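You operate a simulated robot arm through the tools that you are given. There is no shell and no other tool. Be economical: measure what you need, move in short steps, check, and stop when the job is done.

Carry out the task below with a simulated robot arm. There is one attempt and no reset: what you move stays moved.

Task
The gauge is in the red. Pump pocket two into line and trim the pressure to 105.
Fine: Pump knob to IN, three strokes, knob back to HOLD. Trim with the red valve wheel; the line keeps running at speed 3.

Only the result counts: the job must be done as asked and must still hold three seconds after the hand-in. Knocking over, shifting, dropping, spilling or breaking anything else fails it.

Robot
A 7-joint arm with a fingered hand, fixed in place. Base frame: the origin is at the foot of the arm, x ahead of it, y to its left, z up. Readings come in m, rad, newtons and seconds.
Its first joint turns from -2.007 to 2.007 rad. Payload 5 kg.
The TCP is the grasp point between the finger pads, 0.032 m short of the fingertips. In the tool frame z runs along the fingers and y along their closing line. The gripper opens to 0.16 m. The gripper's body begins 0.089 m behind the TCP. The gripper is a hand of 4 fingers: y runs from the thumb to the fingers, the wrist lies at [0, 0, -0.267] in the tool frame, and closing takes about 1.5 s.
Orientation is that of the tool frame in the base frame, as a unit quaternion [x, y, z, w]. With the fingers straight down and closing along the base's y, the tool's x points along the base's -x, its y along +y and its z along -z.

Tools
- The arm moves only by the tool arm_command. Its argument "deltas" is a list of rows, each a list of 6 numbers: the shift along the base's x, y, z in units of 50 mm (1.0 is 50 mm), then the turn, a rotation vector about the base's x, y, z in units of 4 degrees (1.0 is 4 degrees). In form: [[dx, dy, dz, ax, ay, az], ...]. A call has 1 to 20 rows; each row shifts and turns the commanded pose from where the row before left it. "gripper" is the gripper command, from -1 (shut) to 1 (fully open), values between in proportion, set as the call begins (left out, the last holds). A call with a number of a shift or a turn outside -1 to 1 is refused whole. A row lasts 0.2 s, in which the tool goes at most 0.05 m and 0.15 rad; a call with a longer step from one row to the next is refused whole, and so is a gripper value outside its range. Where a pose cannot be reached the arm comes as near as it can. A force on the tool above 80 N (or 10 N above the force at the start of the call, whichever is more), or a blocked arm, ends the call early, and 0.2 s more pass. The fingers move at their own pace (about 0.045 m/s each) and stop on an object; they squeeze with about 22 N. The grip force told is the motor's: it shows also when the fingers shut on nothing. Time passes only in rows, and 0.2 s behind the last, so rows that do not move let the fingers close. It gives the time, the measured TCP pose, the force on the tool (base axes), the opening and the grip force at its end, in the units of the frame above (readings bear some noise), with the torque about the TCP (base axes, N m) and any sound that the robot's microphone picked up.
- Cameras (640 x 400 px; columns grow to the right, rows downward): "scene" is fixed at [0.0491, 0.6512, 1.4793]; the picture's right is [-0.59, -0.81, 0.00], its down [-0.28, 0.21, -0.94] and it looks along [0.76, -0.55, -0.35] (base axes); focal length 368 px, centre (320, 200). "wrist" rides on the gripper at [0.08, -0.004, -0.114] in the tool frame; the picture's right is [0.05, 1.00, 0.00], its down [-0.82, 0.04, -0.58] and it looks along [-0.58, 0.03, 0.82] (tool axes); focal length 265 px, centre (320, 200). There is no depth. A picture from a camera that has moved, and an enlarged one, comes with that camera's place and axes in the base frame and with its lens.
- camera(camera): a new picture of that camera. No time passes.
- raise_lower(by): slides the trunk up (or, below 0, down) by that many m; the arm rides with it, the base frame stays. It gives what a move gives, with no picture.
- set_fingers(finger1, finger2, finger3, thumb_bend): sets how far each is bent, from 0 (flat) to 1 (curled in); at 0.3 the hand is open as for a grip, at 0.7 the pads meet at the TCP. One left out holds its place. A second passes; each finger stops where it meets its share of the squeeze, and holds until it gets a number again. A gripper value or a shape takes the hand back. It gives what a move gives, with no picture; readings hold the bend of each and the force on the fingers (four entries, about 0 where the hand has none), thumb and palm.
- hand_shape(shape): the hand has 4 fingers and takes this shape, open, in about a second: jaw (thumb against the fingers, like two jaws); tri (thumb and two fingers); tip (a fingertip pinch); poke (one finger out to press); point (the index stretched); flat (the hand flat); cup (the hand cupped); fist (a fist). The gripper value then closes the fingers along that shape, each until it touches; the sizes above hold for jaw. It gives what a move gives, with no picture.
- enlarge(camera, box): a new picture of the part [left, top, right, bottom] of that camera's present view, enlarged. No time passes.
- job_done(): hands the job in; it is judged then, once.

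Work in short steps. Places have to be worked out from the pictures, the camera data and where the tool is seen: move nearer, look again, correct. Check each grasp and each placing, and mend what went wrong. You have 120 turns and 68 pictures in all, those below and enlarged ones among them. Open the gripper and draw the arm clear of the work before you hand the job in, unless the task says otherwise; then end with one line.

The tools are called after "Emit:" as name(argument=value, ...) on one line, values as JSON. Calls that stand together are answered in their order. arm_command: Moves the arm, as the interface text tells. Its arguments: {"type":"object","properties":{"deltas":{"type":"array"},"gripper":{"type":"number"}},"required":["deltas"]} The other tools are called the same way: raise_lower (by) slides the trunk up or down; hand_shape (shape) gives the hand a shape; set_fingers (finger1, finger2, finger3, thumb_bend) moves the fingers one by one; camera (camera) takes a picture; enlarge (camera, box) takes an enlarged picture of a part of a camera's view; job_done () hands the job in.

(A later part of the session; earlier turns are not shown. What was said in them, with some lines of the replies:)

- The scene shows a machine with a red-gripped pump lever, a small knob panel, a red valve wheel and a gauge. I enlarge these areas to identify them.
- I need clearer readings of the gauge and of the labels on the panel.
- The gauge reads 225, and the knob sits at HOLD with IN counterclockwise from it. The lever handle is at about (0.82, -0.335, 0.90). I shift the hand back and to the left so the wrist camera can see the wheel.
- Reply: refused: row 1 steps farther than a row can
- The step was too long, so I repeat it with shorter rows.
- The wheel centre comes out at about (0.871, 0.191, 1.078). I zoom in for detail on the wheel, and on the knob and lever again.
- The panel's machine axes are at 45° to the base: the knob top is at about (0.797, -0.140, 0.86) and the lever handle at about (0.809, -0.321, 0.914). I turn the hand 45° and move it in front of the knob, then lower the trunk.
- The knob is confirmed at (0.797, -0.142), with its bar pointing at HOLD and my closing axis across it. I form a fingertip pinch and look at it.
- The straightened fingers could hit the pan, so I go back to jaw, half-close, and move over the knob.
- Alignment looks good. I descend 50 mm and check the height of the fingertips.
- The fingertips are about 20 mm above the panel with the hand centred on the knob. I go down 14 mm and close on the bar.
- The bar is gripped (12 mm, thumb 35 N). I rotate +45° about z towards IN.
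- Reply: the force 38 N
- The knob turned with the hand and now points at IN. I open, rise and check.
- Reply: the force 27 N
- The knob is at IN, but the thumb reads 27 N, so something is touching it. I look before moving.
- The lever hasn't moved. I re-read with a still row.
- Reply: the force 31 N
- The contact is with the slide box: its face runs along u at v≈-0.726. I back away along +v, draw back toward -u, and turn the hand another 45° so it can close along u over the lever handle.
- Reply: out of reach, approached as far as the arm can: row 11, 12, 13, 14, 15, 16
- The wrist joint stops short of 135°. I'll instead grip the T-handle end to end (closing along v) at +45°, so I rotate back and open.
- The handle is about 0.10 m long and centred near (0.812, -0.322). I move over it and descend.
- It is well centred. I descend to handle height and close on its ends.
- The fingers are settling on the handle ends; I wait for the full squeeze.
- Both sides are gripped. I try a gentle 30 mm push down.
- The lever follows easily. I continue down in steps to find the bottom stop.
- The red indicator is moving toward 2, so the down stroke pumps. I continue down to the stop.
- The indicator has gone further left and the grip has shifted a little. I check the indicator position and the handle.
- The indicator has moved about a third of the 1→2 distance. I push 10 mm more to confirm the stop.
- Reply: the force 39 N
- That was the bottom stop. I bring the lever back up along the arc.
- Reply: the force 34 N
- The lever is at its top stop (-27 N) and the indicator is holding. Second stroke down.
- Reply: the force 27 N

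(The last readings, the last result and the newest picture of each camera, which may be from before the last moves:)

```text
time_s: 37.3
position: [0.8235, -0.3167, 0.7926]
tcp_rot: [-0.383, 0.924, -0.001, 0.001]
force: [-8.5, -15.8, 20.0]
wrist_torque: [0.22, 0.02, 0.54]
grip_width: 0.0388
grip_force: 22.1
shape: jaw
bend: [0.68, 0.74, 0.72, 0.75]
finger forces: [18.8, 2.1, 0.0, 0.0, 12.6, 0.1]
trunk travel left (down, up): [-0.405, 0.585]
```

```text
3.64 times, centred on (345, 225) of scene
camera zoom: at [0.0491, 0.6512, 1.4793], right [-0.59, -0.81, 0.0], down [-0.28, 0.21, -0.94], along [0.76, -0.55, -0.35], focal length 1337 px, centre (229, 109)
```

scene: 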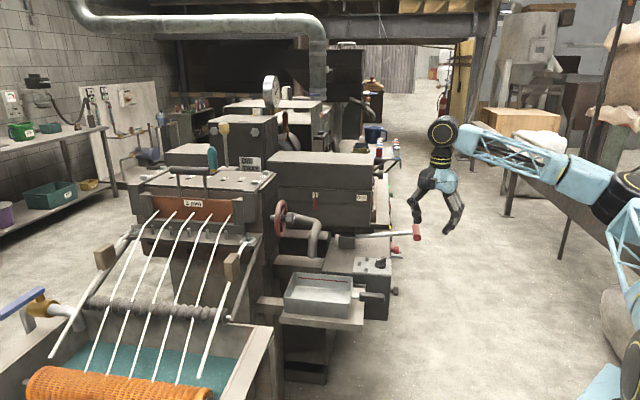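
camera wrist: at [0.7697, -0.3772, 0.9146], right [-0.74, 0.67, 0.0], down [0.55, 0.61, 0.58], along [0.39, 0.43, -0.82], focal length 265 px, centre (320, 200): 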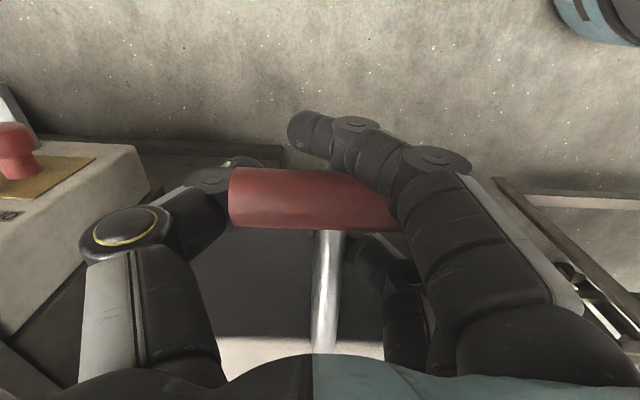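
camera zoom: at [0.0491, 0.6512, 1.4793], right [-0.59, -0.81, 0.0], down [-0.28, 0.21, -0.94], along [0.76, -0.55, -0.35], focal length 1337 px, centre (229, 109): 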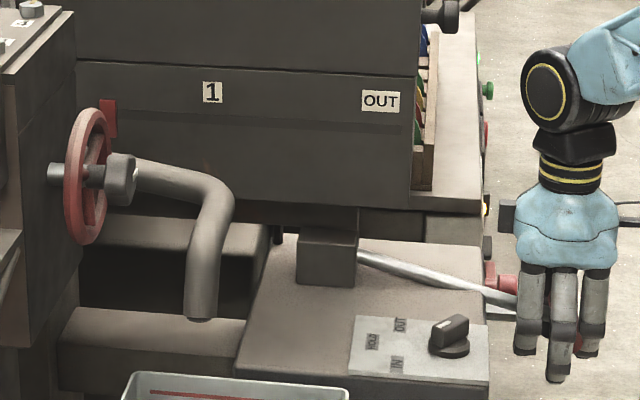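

The indicator moved again, now about 60% of the way. I go up firmly to the top stop, then do the third stroke.

Emit:
arm_command(deltas=[[-0.05, -0.03, 0.3, 0, 0, 0], [-0.05, -0.03, 0.3, 0, 0, 0], [-0.05, -0.02, 0.3, 0, 0, 0], [-0.05, -0.02, 0.3, 0, 0, 0], [-0.03, 0, 0.3, 0, 0, 0], [-0.02, 0, 0.3, 0, 0, 0], [0, 0, 0.3, 0, 0, 0], [0, 0, 0.3, 0, 0, 0], [0, 0, 0.15, 0, 0, 0], [0, 0, 0, 0, 0, 0]])

Emit:
enlarge(camera="scene", box=[265, 170, 425, 280])

```text
time_s: 39.5
position: [0.8118, -0.321, 0.9126]
tcp_rot: [-0.384, 0.923, 0.002, -0.001]
force: [9.1, -6.8, -47.5]
wrist_torque: [-0.17, 0.26, 0.02]
grip_width: 0.0476
grip_force: 22.1
shape: jaw
bend: [0.68, 0.71, 0.7, 0.7]
finger forces: [0.1, 11.9, 8.5, 0.0, 22.1, 0.1]
trunk travel left (down, up): [-0.405, 0.585]
```

```text
3.64 times, centred on (345, 225) of scene
camera zoom: at [0.0491, 0.6512, 1.4793], right [-0.59, -0.81, 0.0], down [-0.28, 0.21, -0.94], along [0.76, -0.55, -0.35], focal length 1337 px, centre (229, 109)
```

zoom: 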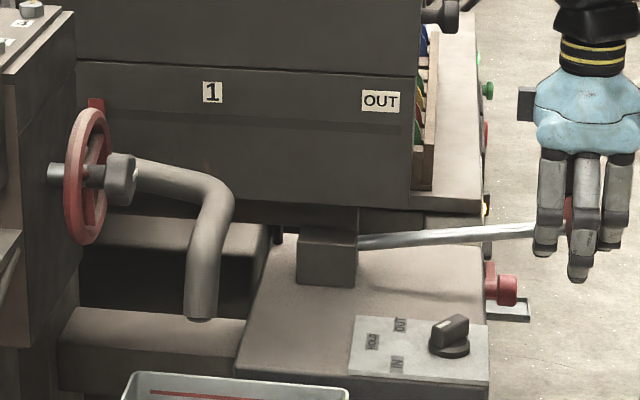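

The indicator kept creeping to about 96 px, so each stroke is worth about 57 px and simply lags. Third stroke now, then back up.

Emit:
arm_command(deltas=[[0, 0, -0.3, 0, 0, 0], [0, 0, -0.3, 0, 0, 0], [0.02, 0, -0.3, 0, 0, 0], [0.03, 0, -0.3, 0, 0, 0], [0.05, 0.02, -0.3, 0, 0, 0], [0.05, 0.02, -0.3, 0, 0, 0], [0.05, 0.03, -0.3, 0, 0, 0], [0.05, 0.03, -0.3, 0, 0, 0], [0, 0, -0.15, 0, 0, 0], [0, 0, 0, 0, 0, 0]])

Emit:
enlarge(camera="scene", box=[225, 65, 385, 265])

```text
time_s: 41.7
position: [0.8239, -0.316, 0.7914]
tcp_rot: [-0.383, 0.924, -0.002, 0.0]
force: [-8.2, -23.5, 21.4]
wrist_torque: [0.33, 0.04, 0.68]
grip_width: 0.0384
grip_force: 22.3
shape: jaw
bend: [0.68, 0.74, 0.72, 0.75]
finger forces: [21.2, 1.7, 0.0, 0.1, 13.2, 0.1]
trunk travel left (down, up): [-0.405, 0.585]
```

```text
2.00 times, centred on (305, 165) of scene
camera zoom: at [0.0491, 0.6512, 1.4793], right [-0.59, -0.81, 0.0], down [-0.28, 0.21, -0.94], along [0.76, -0.55, -0.35], focal length 735 px, centre (350, 270)
```

zoom: 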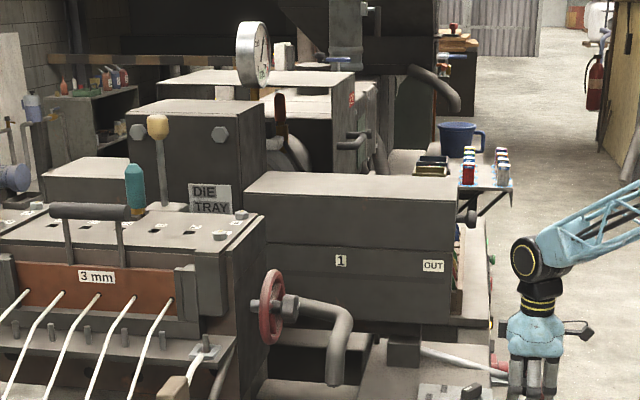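

Third stroke is at the bottom stop. I return the lever to the top, release and rise.

Emit:
arm_command(deltas=[[-0.05, -0.03, 0.3, 0, 0, 0], [-0.05, -0.03, 0.3, 0, 0, 0], [-0.05, -0.02, 0.3, 0, 0, 0], [-0.05, -0.02, 0.3, 0, 0, 0], [-0.03, 0, 0.3, 0, 0, 0], [-0.02, 0, 0.3, 0, 0, 0], [0, 0, 0.3, 0, 0, 0], [0, 0, 0.3, 0, 0, 0], [0, 0, 0.15, 0, 0, 0], [0, 0, 0, 0, 0, 0]])

Emit:
arm_command(deltas=[[0, 0, 0, 0, 0, 0], [0, 0, 0, 0, 0, 0], [0, 0, 0, 0, 0, 0], [0, 0, 0, 0, 0, 0], [0, 0, 0, 0, 0, 0], [0, 0, 0, 0, 0, 0], [0, 0, 0, 0, 0, 0], [0, 0, 0, 0, 0, 0]], gripper=1)

Emit:
arm_command(deltas=[[0, 0, 0.5, 0, 0, 0], [0, 0, 0.7, 0, 0, 0], [0, 0, 0.8, 0, 0, 0], [0, 0, 0.8, 0, 0, 0], [0, 0, 0.8, 0, 0, 0], [0, 0, 0, 0, 0, 0]])

Emit:
enlarge(camera="scene", box=[250, 65, 300, 115])

Emit:
camera(camera="wrist")

```text
time_s: 43.9
position: [0.8136, -0.321, 0.9128]
tcp_rot: [-0.383, 0.924, 0.002, -0.002]
force: [13.0, -4.7, -45.3]
wrist_torque: [-0.1, 0.25, 0.05]
grip_width: 0.048
grip_force: 22.3
shape: jaw
bend: [0.68, 0.72, 0.7, 0.7]
finger forces: [0.0, 11.4, 7.8, 0.0, 22.6, 0.0]
trunk travel left (down, up): [-0.405, 0.585]
```

```text
time_s: 45.7
position: [0.8114, -0.3203, 0.9173]
tcp_rot: [-0.383, 0.924, 0.0, 0.0]
force: [0.0, -0.2, -0.3]
wrist_torque: [0.02, -0.02, -0.01]
grip_width: 0.16
grip_force: 0.1
shape: jaw
bend: [0.3, 0.3, 0.3, 0.3]
finger forces: [0.0, 0.1, 0.0, 0.0, 0.0, 0.1]
trunk travel left (down, up): [-0.405, 0.585]
```

```text
time_s: 47.1
position: [0.8117, -0.3197, 1.0983]
tcp_rot: [-0.384, 0.924, 0.0, 0.0]
force: [0.1, 0.4, 0.7]
wrist_torque: [-0.02, 0.02, -0.03]
grip_width: 0.1599
grip_force: 0.1
shape: jaw
bend: [0.3, 0.3, 0.3, 0.3]
finger forces: [0.0, 0.1, 0.0, 0.0, 0.0, 0.1]
trunk travel left (down, up): [-0.405, 0.585]
```

```text
8.00 times, centred on (275, 90) of scene
camera zoom: at [0.0491, 0.6512, 1.4793], right [-0.59, -0.81, 0.0], down [-0.28, 0.21, -0.94], along [0.76, -0.55, -0.35], focal length 2941 px, centre (680, 1080)
```

zoom: 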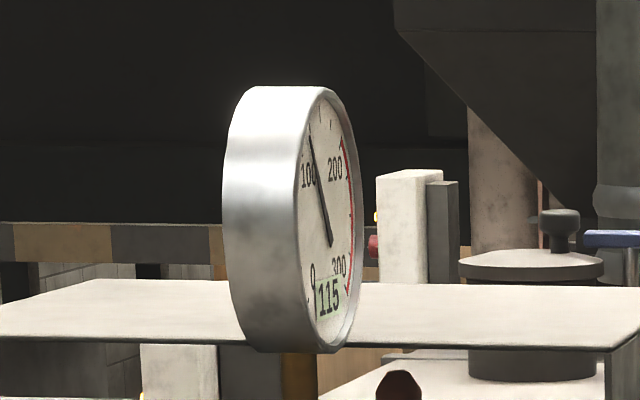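

```text
27 pictures are left
camera wrist: at [0.7588, -0.3793, 1.2126], right [-0.74, 0.67, 0.0], down [0.55, 0.61, 0.58], along [0.39, 0.43, -0.82], focal length 265 px, centre (320, 200)
```

wrist: 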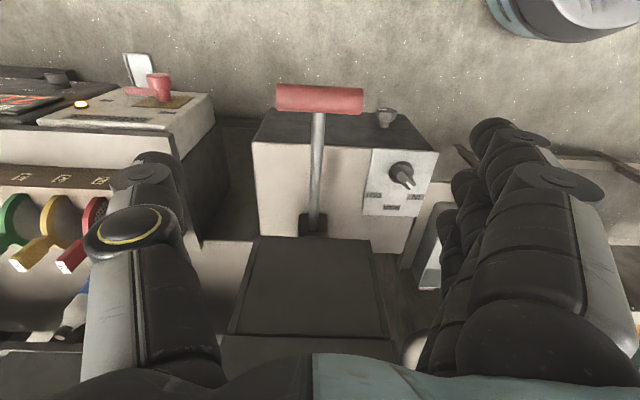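

The gauge now reads 115: pocket two is in line. Next the knob goes back to HOLD. I approach with the hand turned to about 100° and a narrow opening so the thumb stays clear of the box.

Emit:
arm_command(deltas=[[-0.46, 0.5, 0, 0, 0, 0.98], [-0.46, 0.5, 0, 0, 0, 0.98], [-0.46, 0.5, 0, 0, 0, 0.98], [-0.46, 0.5, 0, 0, 0, 0.98], [0.12, 0.19, 0, 0, 0, 0.98], [0.12, 0.19, 0, 0, 0, 0.98], [0.12, 0.19, 0, 0, 0, 0.98], [0.12, 0.19, 0, 0, 0, 0.98], [0.12, 0.19, 0, 0, 0, 0.98], [0.12, 0.19, 0, 0, 0, 0.98], [0.12, 0.19, -0.45, 0, 0, 0.98], [0.12, 0.19, -0.45, 0, 0, 0.98], [0.12, 0.19, -0.45, 0, 0, 0.98], [0.12, 0.19, -0.45, 0, 0, 0.98]], gripper=-0.5)

Emit:
camera(camera="wrist")

```text
time_s: 50.1
position: [0.78, -0.1256, 1.0088]
tcp_rot: [0.766, -0.643, 0.0, -0.001]
force: [0.4, -0.3, 0.3]
wrist_torque: [-0.01, -0.06, 0.01]
grip_width: 0.0407
grip_force: 0.1
shape: jaw
bend: [0.73, 0.73, 0.73, 0.7]
finger forces: [0.0, 0.0, 0.0, 0.1, 0.1, 0.0]
trunk travel left (down, up): [-0.405, 0.585]
```

```text
26 pictures are left
camera wrist: at [0.7984, -0.2043, 1.1223], right [-0.97, -0.22, 0.0], down [-0.18, 0.8, 0.58], along [-0.13, 0.56, -0.82], focal length 265 px, centre (320, 200)
```

wrist: 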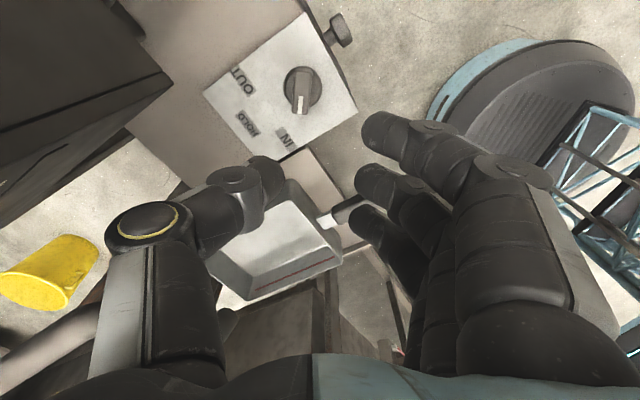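

The bar is aligned with my fingers and the box is clear. I lower, shift over the knob and settle at z≈0.884, checking the force.

Emit:
arm_command(deltas=[[0, 0, -0.7, 0, 0, 0], [0.17, -0.17, -0.4, 0, 0, 0], [0.17, -0.17, -0.4, 0, 0, 0]])

```text
time_s: 50.9
position: [0.7974, -0.1423, 0.9338]
tcp_rot: [0.766, -0.642, 0.001, -0.001]
force: [0.5, -0.6, 0.2]
wrist_torque: [-0.03, -0.03, -0.04]
grip_width: 0.0407
grip_force: 0.1
shape: jaw
bend: [0.73, 0.73, 0.73, 0.7]
finger forces: [0.0, 0.1, 0.0, 0.0, 0.0, 0.0]
trunk travel left (down, up): [-0.405, 0.585]
```

No contact. I go down and close.

Emit:
arm_command(deltas=[[0, 0, -0.5, 0, 0, 0], [0, 0, -0.5, 0, 0, 0], [0, 0, 0, 0, 0, 0]])

Emit:
arm_command(deltas=[[0, 0, 0, 0, 0, 0], [0, 0, 0, 0, 0, 0], [0, 0, 0, 0, 0, 0], [0, 0, 0, 0, 0, 0], [0, 0, 0, 0, 0, 0]], gripper=-1)

```text
time_s: 51.7
position: [0.796, -0.1427, 0.8826]
tcp_rot: [0.766, -0.643, -0.001, 0.0]
force: [0.6, 0.2, 0.0]
wrist_torque: [0.02, 0.0, 0.0]
grip_width: 0.0402
grip_force: 0.1
shape: jaw
bend: [0.73, 0.73, 0.73, 0.7]
finger forces: [0.0, 0.0, 0.1, 0.0, 0.1, 0.1]
trunk travel left (down, up): [-0.405, 0.585]
```

```text
time_s: 52.9
position: [0.7968, -0.1424, 0.8847]
tcp_rot: [0.766, -0.642, -0.001, -0.001]
force: [6.1, 0.1, 10.4]
wrist_torque: [-0.07, 0.11, 0.03]
grip_width: 0.0103
grip_force: 22.3
shape: jaw
bend: [0.68, 0.73, 0.68, 0.71]
finger forces: [0.0, 16.0, 0.0, 0.0, 17.7, 0.0]
trunk travel left (down, up): [-0.405, 0.585]
```

Gripped. I rotate -55°, back to the HOLD orientation.

Emit:
arm_command(deltas=[[0, 0, 0, 0, 0, -0.86], [0, 0, 0, 0, 0, -0.86], [0, 0, 0, 0, 0, -0.86], [0, 0, 0, 0, 0, -0.86], [0, 0, 0, 0, 0, -0.86], [0, 0, 0, 0, 0, -0.86], [0, 0, 0, 0, 0, -0.86], [0, 0, 0, 0, 0, -0.86], [0, 0, 0, 0, 0, -0.86], [0, 0, 0, 0, 0, -0.86], [0, 0, 0, 0, 0, -0.86], [0, 0, 0, 0, 0, -0.86], [0, 0, 0, 0, 0, -0.86], [0, 0, 0, 0, 0, -0.86], [0, 0, 0, 0, 0, -0.86], [0, 0, 0, 0, 0, -0.86]])

Emit:
camera(camera="wrist")

```text
time_s: 56.3
position: [0.7966, -0.1412, 0.8834]
tcp_rot: [-0.382, 0.924, -0.001, 0.001]
force: [15.4, 15.0, 21.6]
wrist_torque: [0.62, -0.05, 0.05]
grip_width: 0.0102
grip_force: 21.8
shape: jaw
bend: [0.68, 0.73, 0.68, 0.71]
finger forces: [0.0, 25.4, 4.3, 0.1, 17.6, 0.1]
trunk travel left (down, up): [-0.405, 0.585]
```

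```text
25 pictures are left
camera wrist: at [0.7437, -0.2014, 0.9983], right [-0.74, 0.67, 0.0], down [0.55, 0.61, 0.58], along [0.39, 0.43, -0.82], focal length 265 px, centre (320, 200)
```

wrist: 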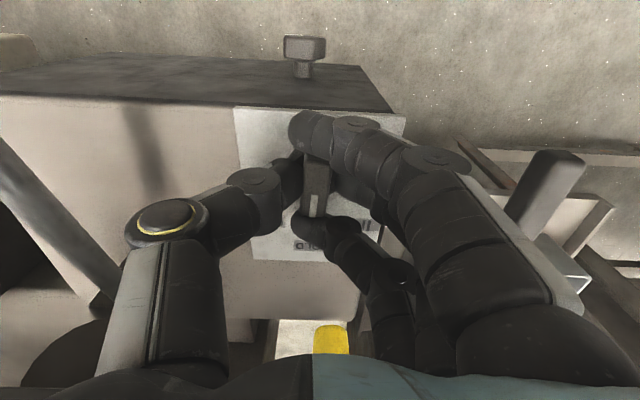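

The bar points at HOLD. I open and rise, then verify.

Emit:
arm_command(deltas=[[0, 0, 0, 0, 0, 0], [0, 0, 0, 0, 0, 0], [0, 0, 0, 0, 0, 0], [0, 0, 0, 0, 0, 0], [0, 0, 0, 0, 0, 0], [0, 0, 0.4, 0, 0, 0], [0, 0, 0.6, 0, 0, 0], [0, 0, 0.6, 0, 0, 0], [0, 0, 0, 0, 0, 0]], gripper=-0.1)

Emit:
camera(camera="wrist")

```text
time_s: 58.3
position: [0.7962, -0.1425, 0.9626]
tcp_rot: [-0.381, 0.924, 0.0, 0.0]
force: [-1.0, -0.1, 0.8]
wrist_torque: [-0.01, 0.01, 0.02]
grip_width: 0.0715
grip_force: 0.0
shape: jaw
bend: [0.73, 0.73, 0.73, 0.7]
finger forces: [0.0, 0.0, 0.0, 0.0, 0.0, 0.0]
trunk travel left (down, up): [-0.405, 0.585]
```

```text
24 pictures are left
camera wrist: at [0.7432, -0.203, 1.0764], right [-0.74, 0.67, 0.0], down [0.55, 0.61, 0.58], along [0.39, 0.43, -0.82], focal length 265 px, centre (320, 200)
```

wrist: 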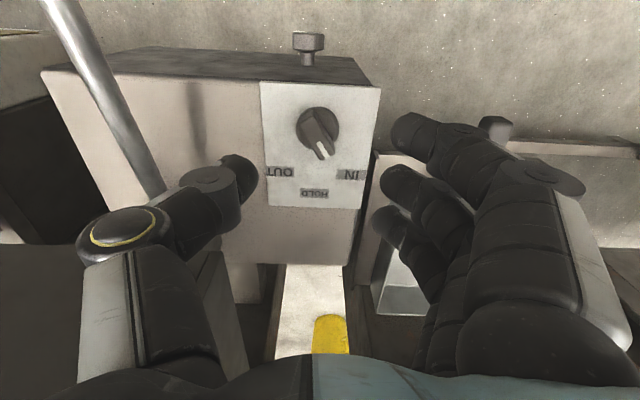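

The knob stopped about 17° short of HOLD. I regrip aligned with the bar and turn the rest.

Emit:
arm_command(deltas=[[0, 0, -0.2, 0, 0, 1], [0, 0, -0.2, 0, 0, 1], [0, 0, -0.4, 0, 0, 1], [0, 0, -0.4, 0, 0, 1], [0, 0, -0.38, 0, 0, 0.3], [0, 0, 0, 0, 0, 0]], gripper=-0.5)

Emit:
arm_command(deltas=[[0, 0, 0, 0, 0, 0], [0, 0, 0, 0, 0, 0], [0, 0, 0, 0, 0, 0], [0, 0, 0, 0, 0, 0], [0, 0, 0, 0, 0, 0], [0, 0, 0, 0, 0, -0.8], [0, 0, 0, 0, 0, -0.8], [0, 0, 0, 0, 0, -0.8], [0, 0, 0, 0, 0, -0.8], [0, 0, 0, 0, 0, -0.8], [0, 0, 0, 0, 0, -0.8], [0, 0, 0, 0, 0, 0]], gripper=-1)

Emit:
arm_command(deltas=[[0, 0, 0, 0, 0, 0], [0, 0, 0, 0, 0, 0], [0, 0, 0, 0, 0, 0], [0, 0, 0, 0, 0, 0], [0, 0, 0, 0, 0, 0], [0, 0, 0.4, 0, 0, 0], [0, 0, 0.6, 0, 0, 0], [0, 0, 0.6, 0, 0, 0], [0, 0, 0, 0, 0, 0]], gripper=-0.1)

Emit:
camera(camera="wrist")

```text
time_s: 59.7
position: [0.7966, -0.1424, 0.8835]
tcp_rot: [-0.517, 0.856, 0.0, 0.0]
force: [-0.4, -0.6, 0.0]
wrist_torque: [0.0, 0.01, -0.04]
grip_width: 0.0405
grip_force: 0.0
shape: jaw
bend: [0.73, 0.73, 0.73, 0.7]
finger forces: [0.0, 0.0, 0.1, 0.1, 0.0, 0.0]
trunk travel left (down, up): [-0.405, 0.585]
```

```text
time_s: 62.3
position: [0.7971, -0.1419, 0.8835]
tcp_rot: [-0.366, 0.931, -0.001, 0.001]
force: [11.1, 5.6, 9.8]
wrist_torque: [0.38, -0.12, 0.01]
grip_width: 0.0089
grip_force: 22.1
shape: jaw
bend: [0.68, 0.73, 0.65, 0.71]
finger forces: [0.0, 18.3, 5.3, 0.0, 19.1, 0.0]
trunk travel left (down, up): [-0.405, 0.585]
```

```text
time_s: 64.3
position: [0.7975, -0.1431, 0.964]
tcp_rot: [-0.365, 0.931, -0.001, 0.0]
force: [-0.4, -0.1, -1.2]
wrist_torque: [0.01, -0.01, -0.01]
grip_width: 0.0712
grip_force: 0.1
shape: jaw
bend: [0.73, 0.73, 0.73, 0.7]
finger forces: [0.0, 0.0, 0.1, 0.0, 0.1, 0.1]
trunk travel left (down, up): [-0.405, 0.585]
```

```text
23 pictures are left
camera wrist: at [0.7417, -0.2006, 1.0783], right [-0.72, 0.7, 0.0], down [0.57, 0.59, 0.58], along [0.4, 0.41, -0.82], focal length 265 px, centre (320, 200)
```

wrist: 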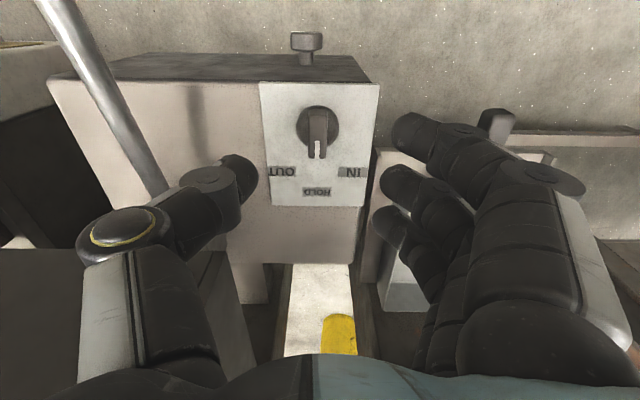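

The knob is back at HOLD. Now the wheel: its hub cap is at about (0.855, 0.169, 1.075) with the axis along u. I move in front of it and pitch the hand to point along +u.

Emit:
arm_command(deltas=[[-0.1, 0.2, 0.7, 0, 0, 0.3], [-0.15, 0.5, 0.75, 0, 0, 0.25], [-0.15, 0.6, 0.75, 0, 0, 0], [-0.15, 0.7, 0, 0, 0, 0], [-0.2, 0.7, 0, 0, 0, 0], [-0.2, 0.7, 0, 0, 0, 0], [0, 0.7, 0, 0, 0, 0], [0, 0, 0, 0.7, -0.7, 0], [0, 0, 0, 0.7, -0.7, 0], [0, 0, 0, 0.7, -0.7, 0], [0, 0, 0, 0.7, -0.7, 0], [0, 0, 0, 0.7, -0.7, 0]], gripper=0.2)

```text
time_s: 66.9
position: [0.7489, 0.063, 1.0744]
tcp_rot: [-0.379, 0.909, 0.066, 0.16]
force: [0.4, -0.4, -0.1]
wrist_torque: [0.04, 0.02, 0.03]
grip_width: 0.0954
grip_force: 0.1
shape: jaw
bend: [0.71, 0.71, 0.71, 0.69]
finger forces: [0.1, 0.0, 0.1, 0.0, 0.0, 0.0]
trunk travel left (down, up): [-0.405, 0.585]
```

The pitch direction is right (20° so far). I continue to horizontal.

Emit:
arm_command(deltas=[[0, 0, 0, 0.7, -0.7, 0], [0, 0, 0, 0.7, -0.7, 0], [0, 0, 0, 0.7, -0.7, 0], [0, 0, 0, 0.7, -0.7, 0], [0, 0, 0, 0.7, -0.7, 0], [0, 0, 0, 0.7, -0.7, 0], [0, 0, 0, 0.7, -0.7, 0], [0, 0, 0, 0.7, -0.7, 0], [0, 0, 0, 0.7, -0.7, 0], [0, 0, 0, 0.7, -0.7, 0], [0, 0, 0, 0.7, -0.7, 0], [0, 0, 0, 0.7, -0.7, 0], [0, 0, 0, 0.7, -0.7, 0], [0, 0, 0, 0.7, -0.7, 0], [0, 0, 0, 0.7, -0.7, 0], [0, 0, 0, 0.7, -0.7, 0], [0, 0, 0, 0.7, -0.7, 0], [0, 0, 0, 0.5, -0.5, 0]])

Emit:
camera(camera="scene")

Emit:
camera(camera="wrist")

```text
time_s: 70.7
position: [0.7491, 0.0627, 1.0752]
tcp_rot: [-0.27, 0.653, 0.269, 0.654]
force: [-0.2, 0.3, -0.3]
wrist_torque: [0.0, -0.05, -0.03]
grip_width: 0.0959
grip_force: 0.0
shape: jaw
bend: [0.71, 0.71, 0.71, 0.69]
finger forces: [0.0, 0.1, 0.0, 0.0, 0.0, 0.1]
trunk travel left (down, up): [-0.405, 0.585]
```

```text
22 pictures are left
```

scene: 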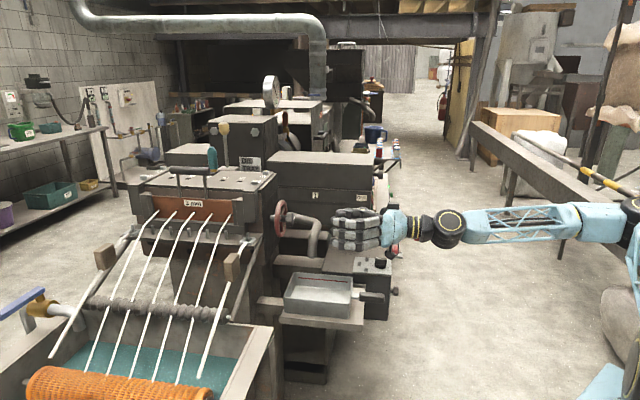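

```text
21 pictures are left
camera wrist: at [0.6729, -0.0218, 0.9947], right [-0.71, 0.71, -0.05], down [-0.44, -0.38, 0.82], along [0.56, 0.6, 0.58], focal length 265 px, centre (320, 200)
```

wrist: 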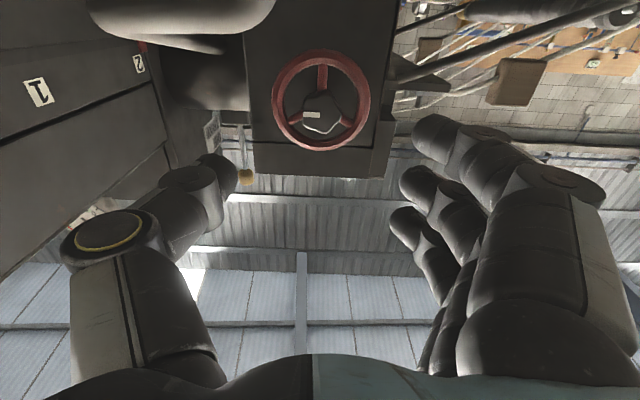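

The camera sees the wheel squarely and the slide indicator now stands at 2. I narrow the fingers and advance along the wheel axis towards the hub.

Emit:
arm_command(deltas=[[0.3, 0.3, 0, 0, 0, 0], [0.3, 0.3, 0, 0, 0, 0], [0.3, 0.3, 0, 0, 0, 0], [0.3, 0.3, -0.04, 0, 0, 0], [0.3, 0.3, 0, 0, 0, 0], [0, 0, 0, 0, 0, 0]], gripper=-0.25)

Emit:
camera(camera="wrist")

```text
time_s: 72.1
position: [0.8236, 0.138, 1.0719]
tcp_rot: [-0.272, 0.653, 0.27, 0.653]
force: [0.1, 0.7, 0.1]
wrist_torque: [0.0, -0.04, -0.02]
grip_width: 0.0608
grip_force: 0.2
shape: jaw
bend: [0.73, 0.73, 0.73, 0.7]
finger forces: [0.1, 0.1, 0.0, 0.1, 0.0, 0.1]
trunk travel left (down, up): [-0.405, 0.585]
```

```text
20 pictures are left
camera wrist: at [0.7478, 0.0535, 0.9927], right [-0.71, 0.71, -0.05], down [-0.44, -0.38, 0.82], along [0.56, 0.6, 0.58], focal length 265 px, centre (320, 200)
```

wrist: 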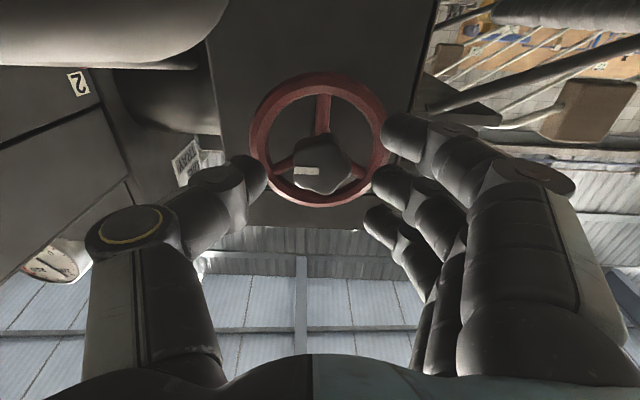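

Aligned. I advance 22 mm more and close on the hub cap.

Emit:
arm_command(deltas=[[0.16, 0.16, 0, 0, 0, 0], [0.15, 0.15, 0, 0, 0, 0], [0, 0, 0, 0, 0, 0]])

Emit:
arm_command(deltas=[[0, 0, 0, 0, 0, 0], [0, 0, 0, 0, 0, 0], [0, 0, 0, 0, 0, 0], [0, 0, 0, 0, 0, 0], [0, 0, 0, 0, 0, 0], [0, 0, 0, 0, 0, 0]], gripper=-1)

Emit:
camera(camera="wrist")

```text
time_s: 72.9
position: [0.8394, 0.1525, 1.0732]
tcp_rot: [-0.272, 0.653, 0.27, 0.653]
force: [-0.2, 0.0, 0.5]
wrist_torque: [0.0, -0.01, 0.02]
grip_width: 0.0607
grip_force: 0.1
shape: jaw
bend: [0.73, 0.73, 0.73, 0.7]
finger forces: [0.0, 0.1, 0.1, 0.0, 0.0, 0.0]
trunk travel left (down, up): [-0.405, 0.585]
```

```text
time_s: 74.3
position: [0.8405, 0.1528, 1.0714]
tcp_rot: [-0.271, 0.653, 0.269, 0.654]
force: [8.1, -2.2, 2.8]
wrist_torque: [-0.02, -0.01, -0.05]
grip_width: 0.0144
grip_force: 22.0
shape: jaw
bend: [0.68, 0.73, 0.66, 0.7]
finger forces: [0.0, 8.5, 4.1, 0.0, 18.4, 0.0]
trunk travel left (down, up): [-0.405, 0.585]
```

```text
19 pictures are left
camera wrist: at [0.7643, 0.0679, 0.9923], right [-0.7, 0.71, -0.05], down [-0.44, -0.38, 0.82], along [0.56, 0.6, 0.58], focal length 265 px, centre (320, 200)
```

wrist: 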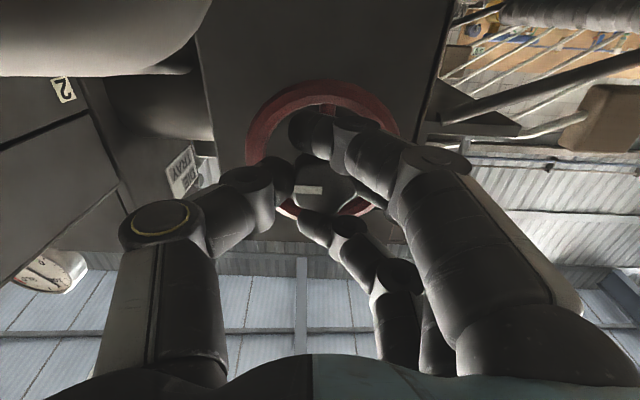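

The hub is gripped. I turn it 12° counterclockwise (seen from the front) and read the gauge.

Emit:
arm_command(deltas=[[0, 0, 0, -0.5, -0.5, 0], [0, 0, 0, -0.5, -0.5, 0], [0, 0, 0, -0.5, -0.5, 0], [0, 0, 0, -0.5, -0.5, 0], [0, 0, 0, 0, 0, 0], [0, 0, 0, 0, 0, 0]])

Emit:
enlarge(camera="scene", box=[250, 65, 300, 115])

Emit:
camera(camera="wrist")

```text
time_s: 75.7
position: [0.8409, 0.1531, 1.0728]
tcp_rot: [-0.333, 0.624, 0.203, 0.677]
force: [12.1, -6.4, 7.1]
wrist_torque: [0.11, 0.02, -0.28]
grip_width: 0.0145
grip_force: 21.8
shape: jaw
bend: [0.68, 0.73, 0.66, 0.7]
finger forces: [0.0, 7.0, 4.8, 0.1, 22.5, 0.0]
trunk travel left (down, up): [-0.405, 0.585]
```

```text
8.00 times, centred on (275, 90) of scene
camera zoom: at [0.0491, 0.6512, 1.4793], right [-0.59, -0.81, 0.0], down [-0.28, 0.21, -0.94], along [0.76, -0.55, -0.35], focal length 2941 px, centre (680, 1080)
```

zoom: 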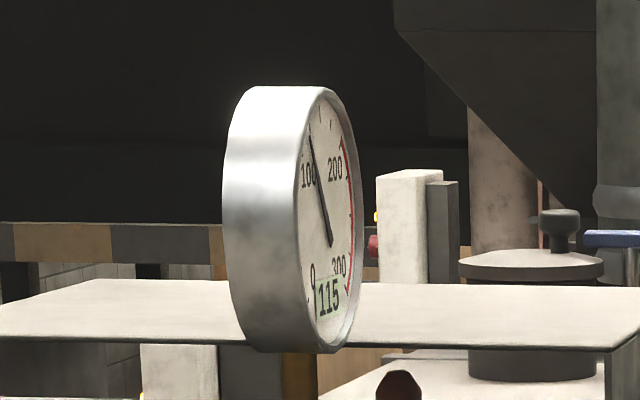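

```text
17 pictures are left
camera wrist: at [0.775, 0.057, 0.9949], right [-0.68, 0.69, -0.25], down [-0.55, -0.26, 0.79], along [0.48, 0.68, 0.56], focal length 265 px, centre (320, 200)
```

wrist: 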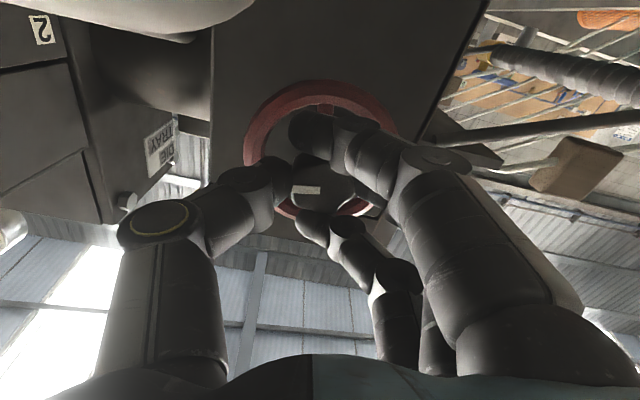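

The wheel turns with the hand, but the gauge still shows 115. I turn another 28° the same way.

Emit:
arm_command(deltas=[[0, 0, 0, -0.6, -0.6, 0], [0, 0, 0, -0.6, -0.6, 0], [0, 0, 0, -0.6, -0.6, 0], [0, 0, 0, -0.6, -0.6, 0], [0, 0, 0, -0.6, -0.6, 0], [0, 0, 0, -0.6, -0.6, 0], [0, 0, 0, -0.6, -0.6, 0], [0, 0, 0, -0.6, -0.6, 0], [0, 0, 0, 0, 0, 0], [0, 0, 0, 0, 0, 0], [0, 0, 0, 0, 0, 0]])

Emit:
enlarge(camera="scene", box=[250, 65, 300, 115])

```text
time_s: 78.1
position: [0.8399, 0.1534, 1.073]
tcp_rot: [-0.471, 0.527, 0.039, 0.706]
force: [11.6, -9.6, 12.2]
wrist_torque: [0.19, -0.12, -0.37]
grip_width: 0.0152
grip_force: 21.7
shape: jaw
bend: [0.68, 0.73, 0.67, 0.7]
finger forces: [0.0, 6.3, 3.8, 0.0, 25.5, 0.1]
trunk travel left (down, up): [-0.405, 0.585]
```

```text
8.00 times, centred on (275, 90) of scene
camera zoom: at [0.0491, 0.6512, 1.4793], right [-0.59, -0.81, 0.0], down [-0.28, 0.21, -0.94], along [0.76, -0.55, -0.35], focal length 2941 px, centre (680, 1080)
```

zoom: 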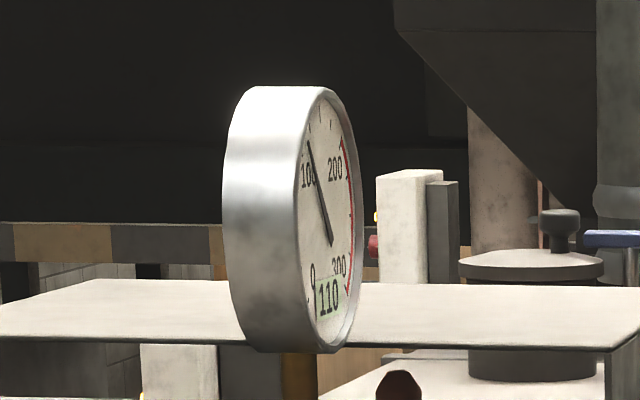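

That is the right direction: 110, with the display in steps of 5. I turn 12° more and let it settle.

Emit:
arm_command(deltas=[[0, 0, 0, -0.53, -0.53, 0], [0, 0, 0, -0.53, -0.53, 0], [0, 0, 0, -0.53, -0.53, 0], [0, 0, 0, -0.53, -0.53, 0], [0, 0, 0, 0, 0, 0], [0, 0, 0, 0, 0, 0], [0, 0, 0, 0, 0, 0], [0, 0, 0, 0, 0, 0], [0, 0, 0, 0, 0, 0], [0, 0, 0, 0, 0, 0]])

Emit:
enlarge(camera="scene", box=[265, 70, 295, 110])

```text
time_s: 80.3
position: [0.8398, 0.1526, 1.0719]
tcp_rot: [-0.522, 0.476, -0.036, 0.707]
force: [14.4, -8.2, 12.2]
wrist_torque: [0.21, -0.14, -0.44]
grip_width: 0.0151
grip_force: 21.8
shape: jaw
bend: [0.68, 0.73, 0.67, 0.7]
finger forces: [0.0, 6.3, 2.7, 0.1, 26.2, 0.0]
trunk travel left (down, up): [-0.405, 0.585]
```

```text
10.00 times, centred on (280, 90) of scene
camera zoom: at [0.0491, 0.6512, 1.4793], right [-0.59, -0.81, 0.0], down [-0.28, 0.21, -0.94], along [0.76, -0.55, -0.35], focal length 3677 px, centre (720, 1300)
```

zoom: 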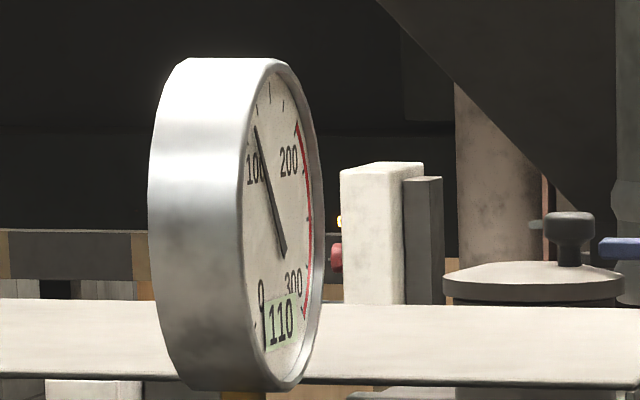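

Still 110 at 51°. I go on 16°.

Emit:
arm_command(deltas=[[0, 0, 0, -0.566, -0.566, 0], [0, 0, 0, -0.566, -0.566, 0], [0, 0, 0, -0.566, -0.566, 0], [0, 0, 0, -0.566, -0.566, 0], [0, 0, 0, -0.566, -0.566, 0], [0, 0, 0, 0, 0, 0], [0, 0, 0, 0, 0, 0], [0, 0, 0, 0, 0, 0], [0, 0, 0, 0, 0, 0], [0, 0, 0, 0, 0, 0]])

Emit:
enlarge(camera="scene", box=[265, 70, 295, 110])

```text
time_s: 82.5
position: [0.841, 0.1514, 1.073]
tcp_rot: [-0.584, 0.398, -0.133, 0.695]
force: [14.2, -9.1, 14.5]
wrist_torque: [0.24, -0.17, -0.37]
grip_width: 0.0155
grip_force: 21.8
shape: jaw
bend: [0.68, 0.73, 0.67, 0.7]
finger forces: [0.0, 6.5, 1.5, 0.1, 26.7, 0.0]
trunk travel left (down, up): [-0.405, 0.585]
```

```text
10.00 times, centred on (280, 90) of scene
camera zoom: at [0.0491, 0.6512, 1.4793], right [-0.59, -0.81, 0.0], down [-0.28, 0.21, -0.94], along [0.76, -0.55, -0.35], focal length 3677 px, centre (720, 1300)
```

zoom: 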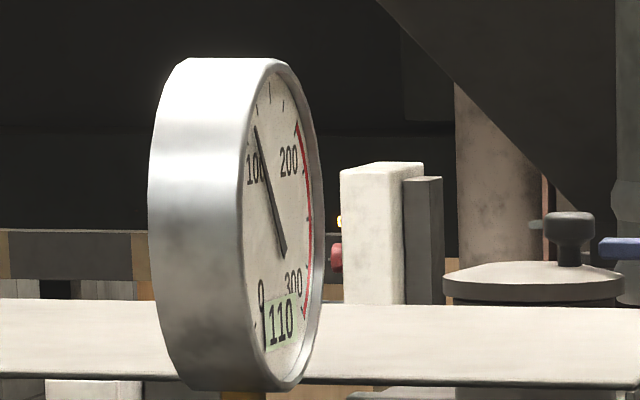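

No change in the needle. I check whether the wheel is still following the hand.

Emit:
camera(camera="wrist")

Emit:
enlarge(camera="scene", box=[250, 185, 330, 255])

```text
13 pictures are left
camera wrist: at [0.8136, 0.0176, 1.0451], right [-0.25, 0.25, -0.94], down [-0.95, 0.13, 0.28], along [0.2, 0.96, 0.2], focal length 265 px, centre (320, 200)
```

wrist: 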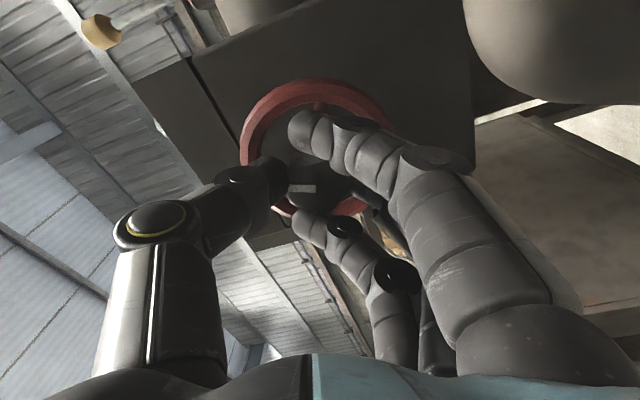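

```text
5.71 times, centred on (290, 220) of scene
camera zoom: at [0.0491, 0.6512, 1.4793], right [-0.59, -0.81, 0.0], down [-0.28, 0.21, -0.94], along [0.76, -0.55, -0.35], focal length 2101 px, centre (491, 86)
```

zoom: 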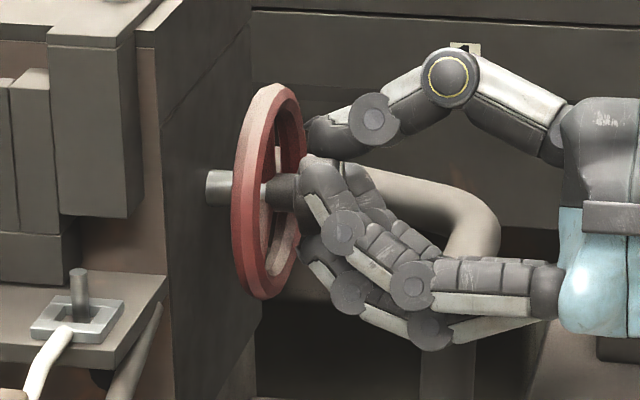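

The wheel follows the hand (about 67° turned), so it is simply a fine valve. I continue 24° more.

Emit:
arm_command(deltas=[[0, 0, 0, -0.6, -0.6, 0], [0, 0, 0, -0.6, -0.6, 0], [0, 0, 0, -0.6, -0.6, 0], [0, 0, 0, -0.6, -0.6, 0], [0, 0, 0, -0.6, -0.6, 0], [0, 0, 0, -0.6, -0.6, 0], [0, 0, 0, -0.6, -0.6, 0], [0, 0, 0, 0, 0, 0], [0, 0, 0, 0, 0, 0], [0, 0, 0, 0, 0, 0], [0, 0, 0, 0, 0, 0], [0, 0, 0, 0, 0, 0]])

Emit:
enlarge(camera="scene", box=[265, 70, 295, 110])

```text
time_s: 85.1
position: [0.8386, 0.1541, 1.0734]
tcp_rot: [0.653, -0.268, 0.274, -0.653]
force: [-2.0, 1.5, 16.9]
wrist_torque: [0.25, -0.26, 0.05]
grip_width: 0.0153
grip_force: 21.6
shape: jaw
bend: [0.68, 0.73, 0.68, 0.7]
finger forces: [0.0, 6.4, 0.1, 0.1, 22.7, 0.0]
trunk travel left (down, up): [-0.405, 0.585]
```

```text
10.00 times, centred on (280, 90) of scene
camera zoom: at [0.0491, 0.6512, 1.4793], right [-0.59, -0.81, 0.0], down [-0.28, 0.21, -0.94], along [0.76, -0.55, -0.35], focal length 3677 px, centre (720, 1300)
```

zoom: 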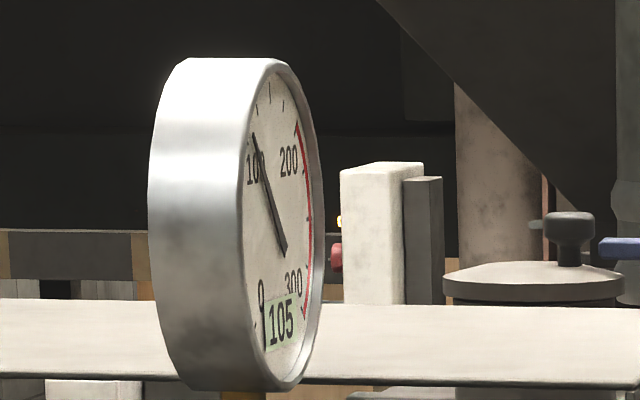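

It reads 105 at 90° of turn. To centre it inside the 5-step band, I probe 26° further for the lower edge.

Emit:
arm_command(deltas=[[0, 0, 0, -0.575, -0.575, 0], [0, 0, 0, -0.575, -0.575, 0], [0, 0, 0, -0.575, -0.575, 0], [0, 0, 0, -0.575, -0.575, 0], [0, 0, 0, -0.575, -0.575, 0], [0, 0, 0, -0.575, -0.575, 0], [0, 0, 0, -0.575, -0.575, 0], [0, 0, 0, -0.575, -0.575, 0], [0, 0, 0, 0, 0, 0], [0, 0, 0, 0, 0, 0], [0, 0, 0, 0, 0, 0], [0, 0, 0, 0, 0, 0]])

Emit:
enlarge(camera="scene", box=[265, 70, 295, 110])

```text
time_s: 87.7
position: [0.8395, 0.1538, 1.073]
tcp_rot: [0.697, -0.114, 0.413, -0.575]
force: [-4.3, 1.6, 14.4]
wrist_torque: [0.19, -0.19, 0.09]
grip_width: 0.0155
grip_force: 22.4
shape: jaw
bend: [0.68, 0.73, 0.68, 0.7]
finger forces: [0.1, 7.0, 0.0, 0.0, 21.6, 0.0]
trunk travel left (down, up): [-0.405, 0.585]
```

```text
10.00 times, centred on (280, 90) of scene
camera zoom: at [0.0491, 0.6512, 1.4793], right [-0.59, -0.81, 0.0], down [-0.28, 0.21, -0.94], along [0.76, -0.55, -0.35], focal length 3677 px, centre (720, 1300)
```

zoom: 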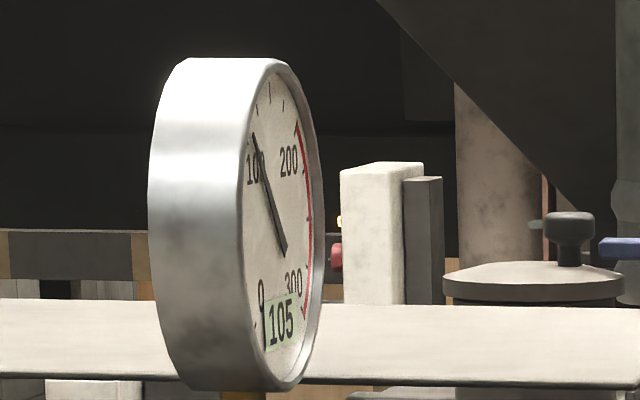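

Still 105 at 116°. The band's centre is estimated at about 105°, so I turn back 10° and release slowly.

Emit:
arm_command(deltas=[[0, 0, 0, 0.44, 0.44, 0], [0, 0, 0, 0.44, 0.44, 0], [0, 0, 0, 0.44, 0.44, 0], [0, 0, 0, 0.44, 0.44, 0], [0, 0, 0, 0, 0, 0], [0, 0, 0, 0, 0, 0]])

Emit:
arm_command(deltas=[[0, 0, 0, 0, 0, 0], [0, 0, 0, 0, 0, 0], [0, 0, 0, 0, 0, 0], [0, 0, 0, 0, 0, 0], [0, 0, 0, 0, 0, 0], [0, 0, 0, 0, 0, 0]], gripper=-0.25)

Emit:
enlarge(camera="scene", box=[250, 185, 330, 255])

```text
time_s: 89.1
position: [0.8381, 0.1533, 1.073]
tcp_rot: [0.685, -0.175, 0.363, -0.607]
force: [-2.3, 4.0, 14.5]
wrist_torque: [0.15, -0.2, 0.08]
grip_width: 0.0151
grip_force: 22.0
shape: jaw
bend: [0.68, 0.73, 0.68, 0.7]
finger forces: [0.0, 6.5, 0.0, 0.0, 22.5, 0.1]
trunk travel left (down, up): [-0.405, 0.585]
```

```text
time_s: 90.5
position: [0.8397, 0.1528, 1.0724]
tcp_rot: [0.685, -0.175, 0.362, -0.608]
force: [0.3, 0.6, 0.3]
wrist_torque: [0.0, 0.02, 0.03]
grip_width: 0.0593
grip_force: 0.0
shape: jaw
bend: [0.73, 0.73, 0.73, 0.7]
finger forces: [0.0, 0.0, 0.1, 0.1, 0.0, 0.0]
trunk travel left (down, up): [-0.405, 0.585]
```

```text
5.71 times, centred on (290, 220) of scene
camera zoom: at [0.0491, 0.6512, 1.4793], right [-0.59, -0.81, 0.0], down [-0.28, 0.21, -0.94], along [0.76, -0.55, -0.35], focal length 2101 px, centre (491, 86)
```

zoom: 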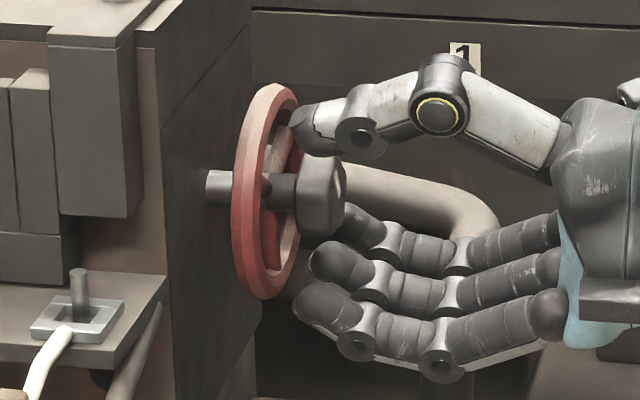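

The hand is free of the hub. I withdraw along -u and check the gauge, the slide and the overall scene.

Emit:
arm_command(deltas=[[-0.3, -0.3, 0, 0, 0, 0], [-0.4, -0.4, 0, 0, 0, 0], [-0.5, -0.5, 0, 0, 0, 0], [-0.5, -0.5, 0.1, 0, 0, 0], [-0.5, -0.5, 0.3, 0, 0, 0], [-0.4, -0.4, 0.3, 0, 0, 0], [0, 0, 0, 0, 0, 0]])

Emit:
enlarge(camera="scene", box=[265, 70, 295, 110])

Emit:
enlarge(camera="scene", box=[240, 150, 430, 300])

```text
time_s: 92.1
position: [0.7099, 0.0228, 1.1065]
tcp_rot: [0.685, -0.174, 0.362, -0.608]
force: [-0.7, 0.3, -0.6]
wrist_torque: [0.0, -0.03, 0.01]
grip_width: 0.0592
grip_force: 0.0
shape: jaw
bend: [0.73, 0.73, 0.73, 0.7]
finger forces: [0.0, 0.1, 0.0, 0.0, 0.1, 0.0]
trunk travel left (down, up): [-0.405, 0.585]
```

```text
10.00 times, centred on (280, 90) of scene
camera zoom: at [0.0491, 0.6512, 1.4793], right [-0.59, -0.81, 0.0], down [-0.28, 0.21, -0.94], along [0.76, -0.55, -0.35], focal length 3677 px, centre (720, 1300)
```

zoom: 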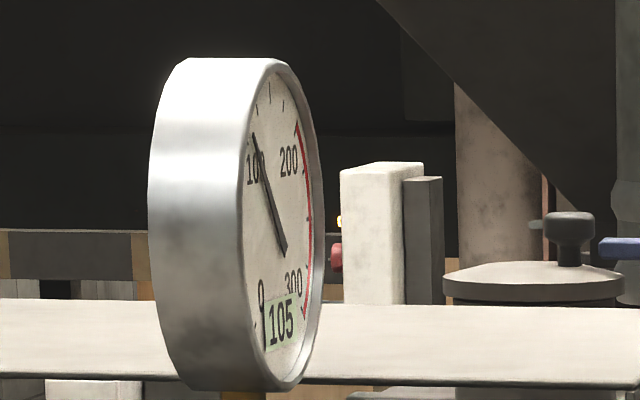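

```text
2.67 times, centred on (335, 225) of scene
camera zoom: at [0.0491, 0.6512, 1.4793], right [-0.59, -0.81, 0.0], down [-0.28, 0.21, -0.94], along [0.76, -0.55, -0.35], focal length 980 px, centre (280, 133)
```

zoom: 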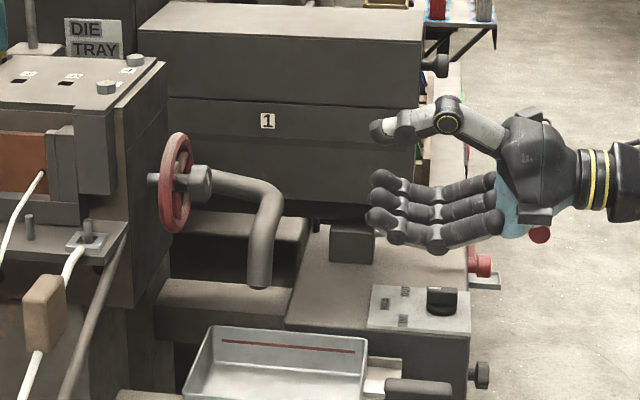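

The gauge holds 105, the knob is at HOLD and nothing else has been disturbed. I open the hand fully and draw it clear, then take a last look.

Emit:
arm_command(deltas=[[-0.3, -0.3, 0.5, 0, 0, 0], [-0.3, -0.3, 0.6, 0, 0, 0], [-0.3, -0.3, 0.6, 0, 0, 0], [-0.2, -0.2, 0.6, 0, 0, 0], [0, 0, 0, 0, 0, 0], [0, 0, 0, 0, 0, 0], [0, 0, 0, 0, 0, 0]], gripper=1)

Emit:
camera(camera="scene")

Emit:
enlarge(camera="scene", box=[265, 70, 295, 110])

```text
time_s: 93.7
position: [0.6546, -0.0321, 1.2212]
tcp_rot: [0.685, -0.176, 0.361, -0.608]
force: [0.0, 0.3, -0.2]
wrist_torque: [-0.01, 0.06, -0.03]
grip_width: 0.1596
grip_force: 0.1
shape: jaw
bend: [0.3, 0.3, 0.3, 0.3]
finger forces: [0.0, 0.0, 0.1, 0.1, 0.1, 0.1]
trunk travel left (down, up): [-0.405, 0.585]
```

```text
6 pictures are left
```

scene: 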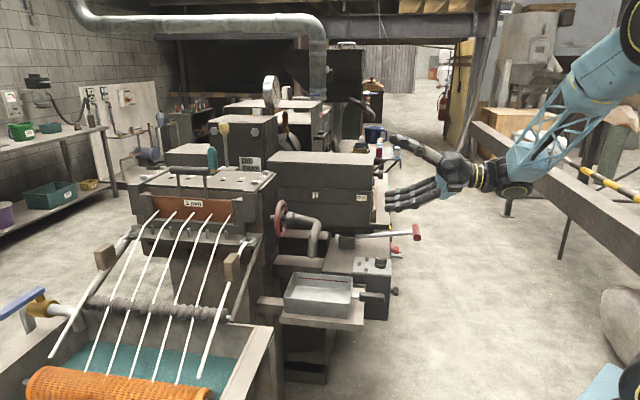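

```text
10.00 times, centred on (280, 90) of scene
camera zoom: at [0.0491, 0.6512, 1.4793], right [-0.59, -0.81, 0.0], down [-0.28, 0.21, -0.94], along [0.76, -0.55, -0.35], focal length 3677 px, centre (720, 1300)
```

zoom: 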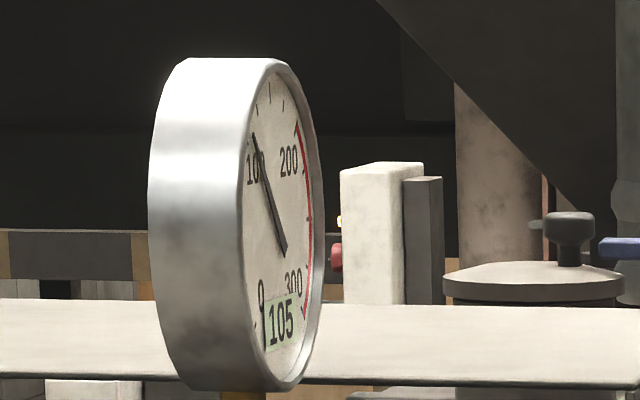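

The gauge is steady at 105, the lever is up, the knob is at HOLD and the arm is clear. I hand in the job.

Emit:
job_done()

```text
The job is handed in.
```

Pocket two is pumped into line with three strokes, the knob is back at HOLD, and the gauge is trimmed to 105; I did not touch the speed control.
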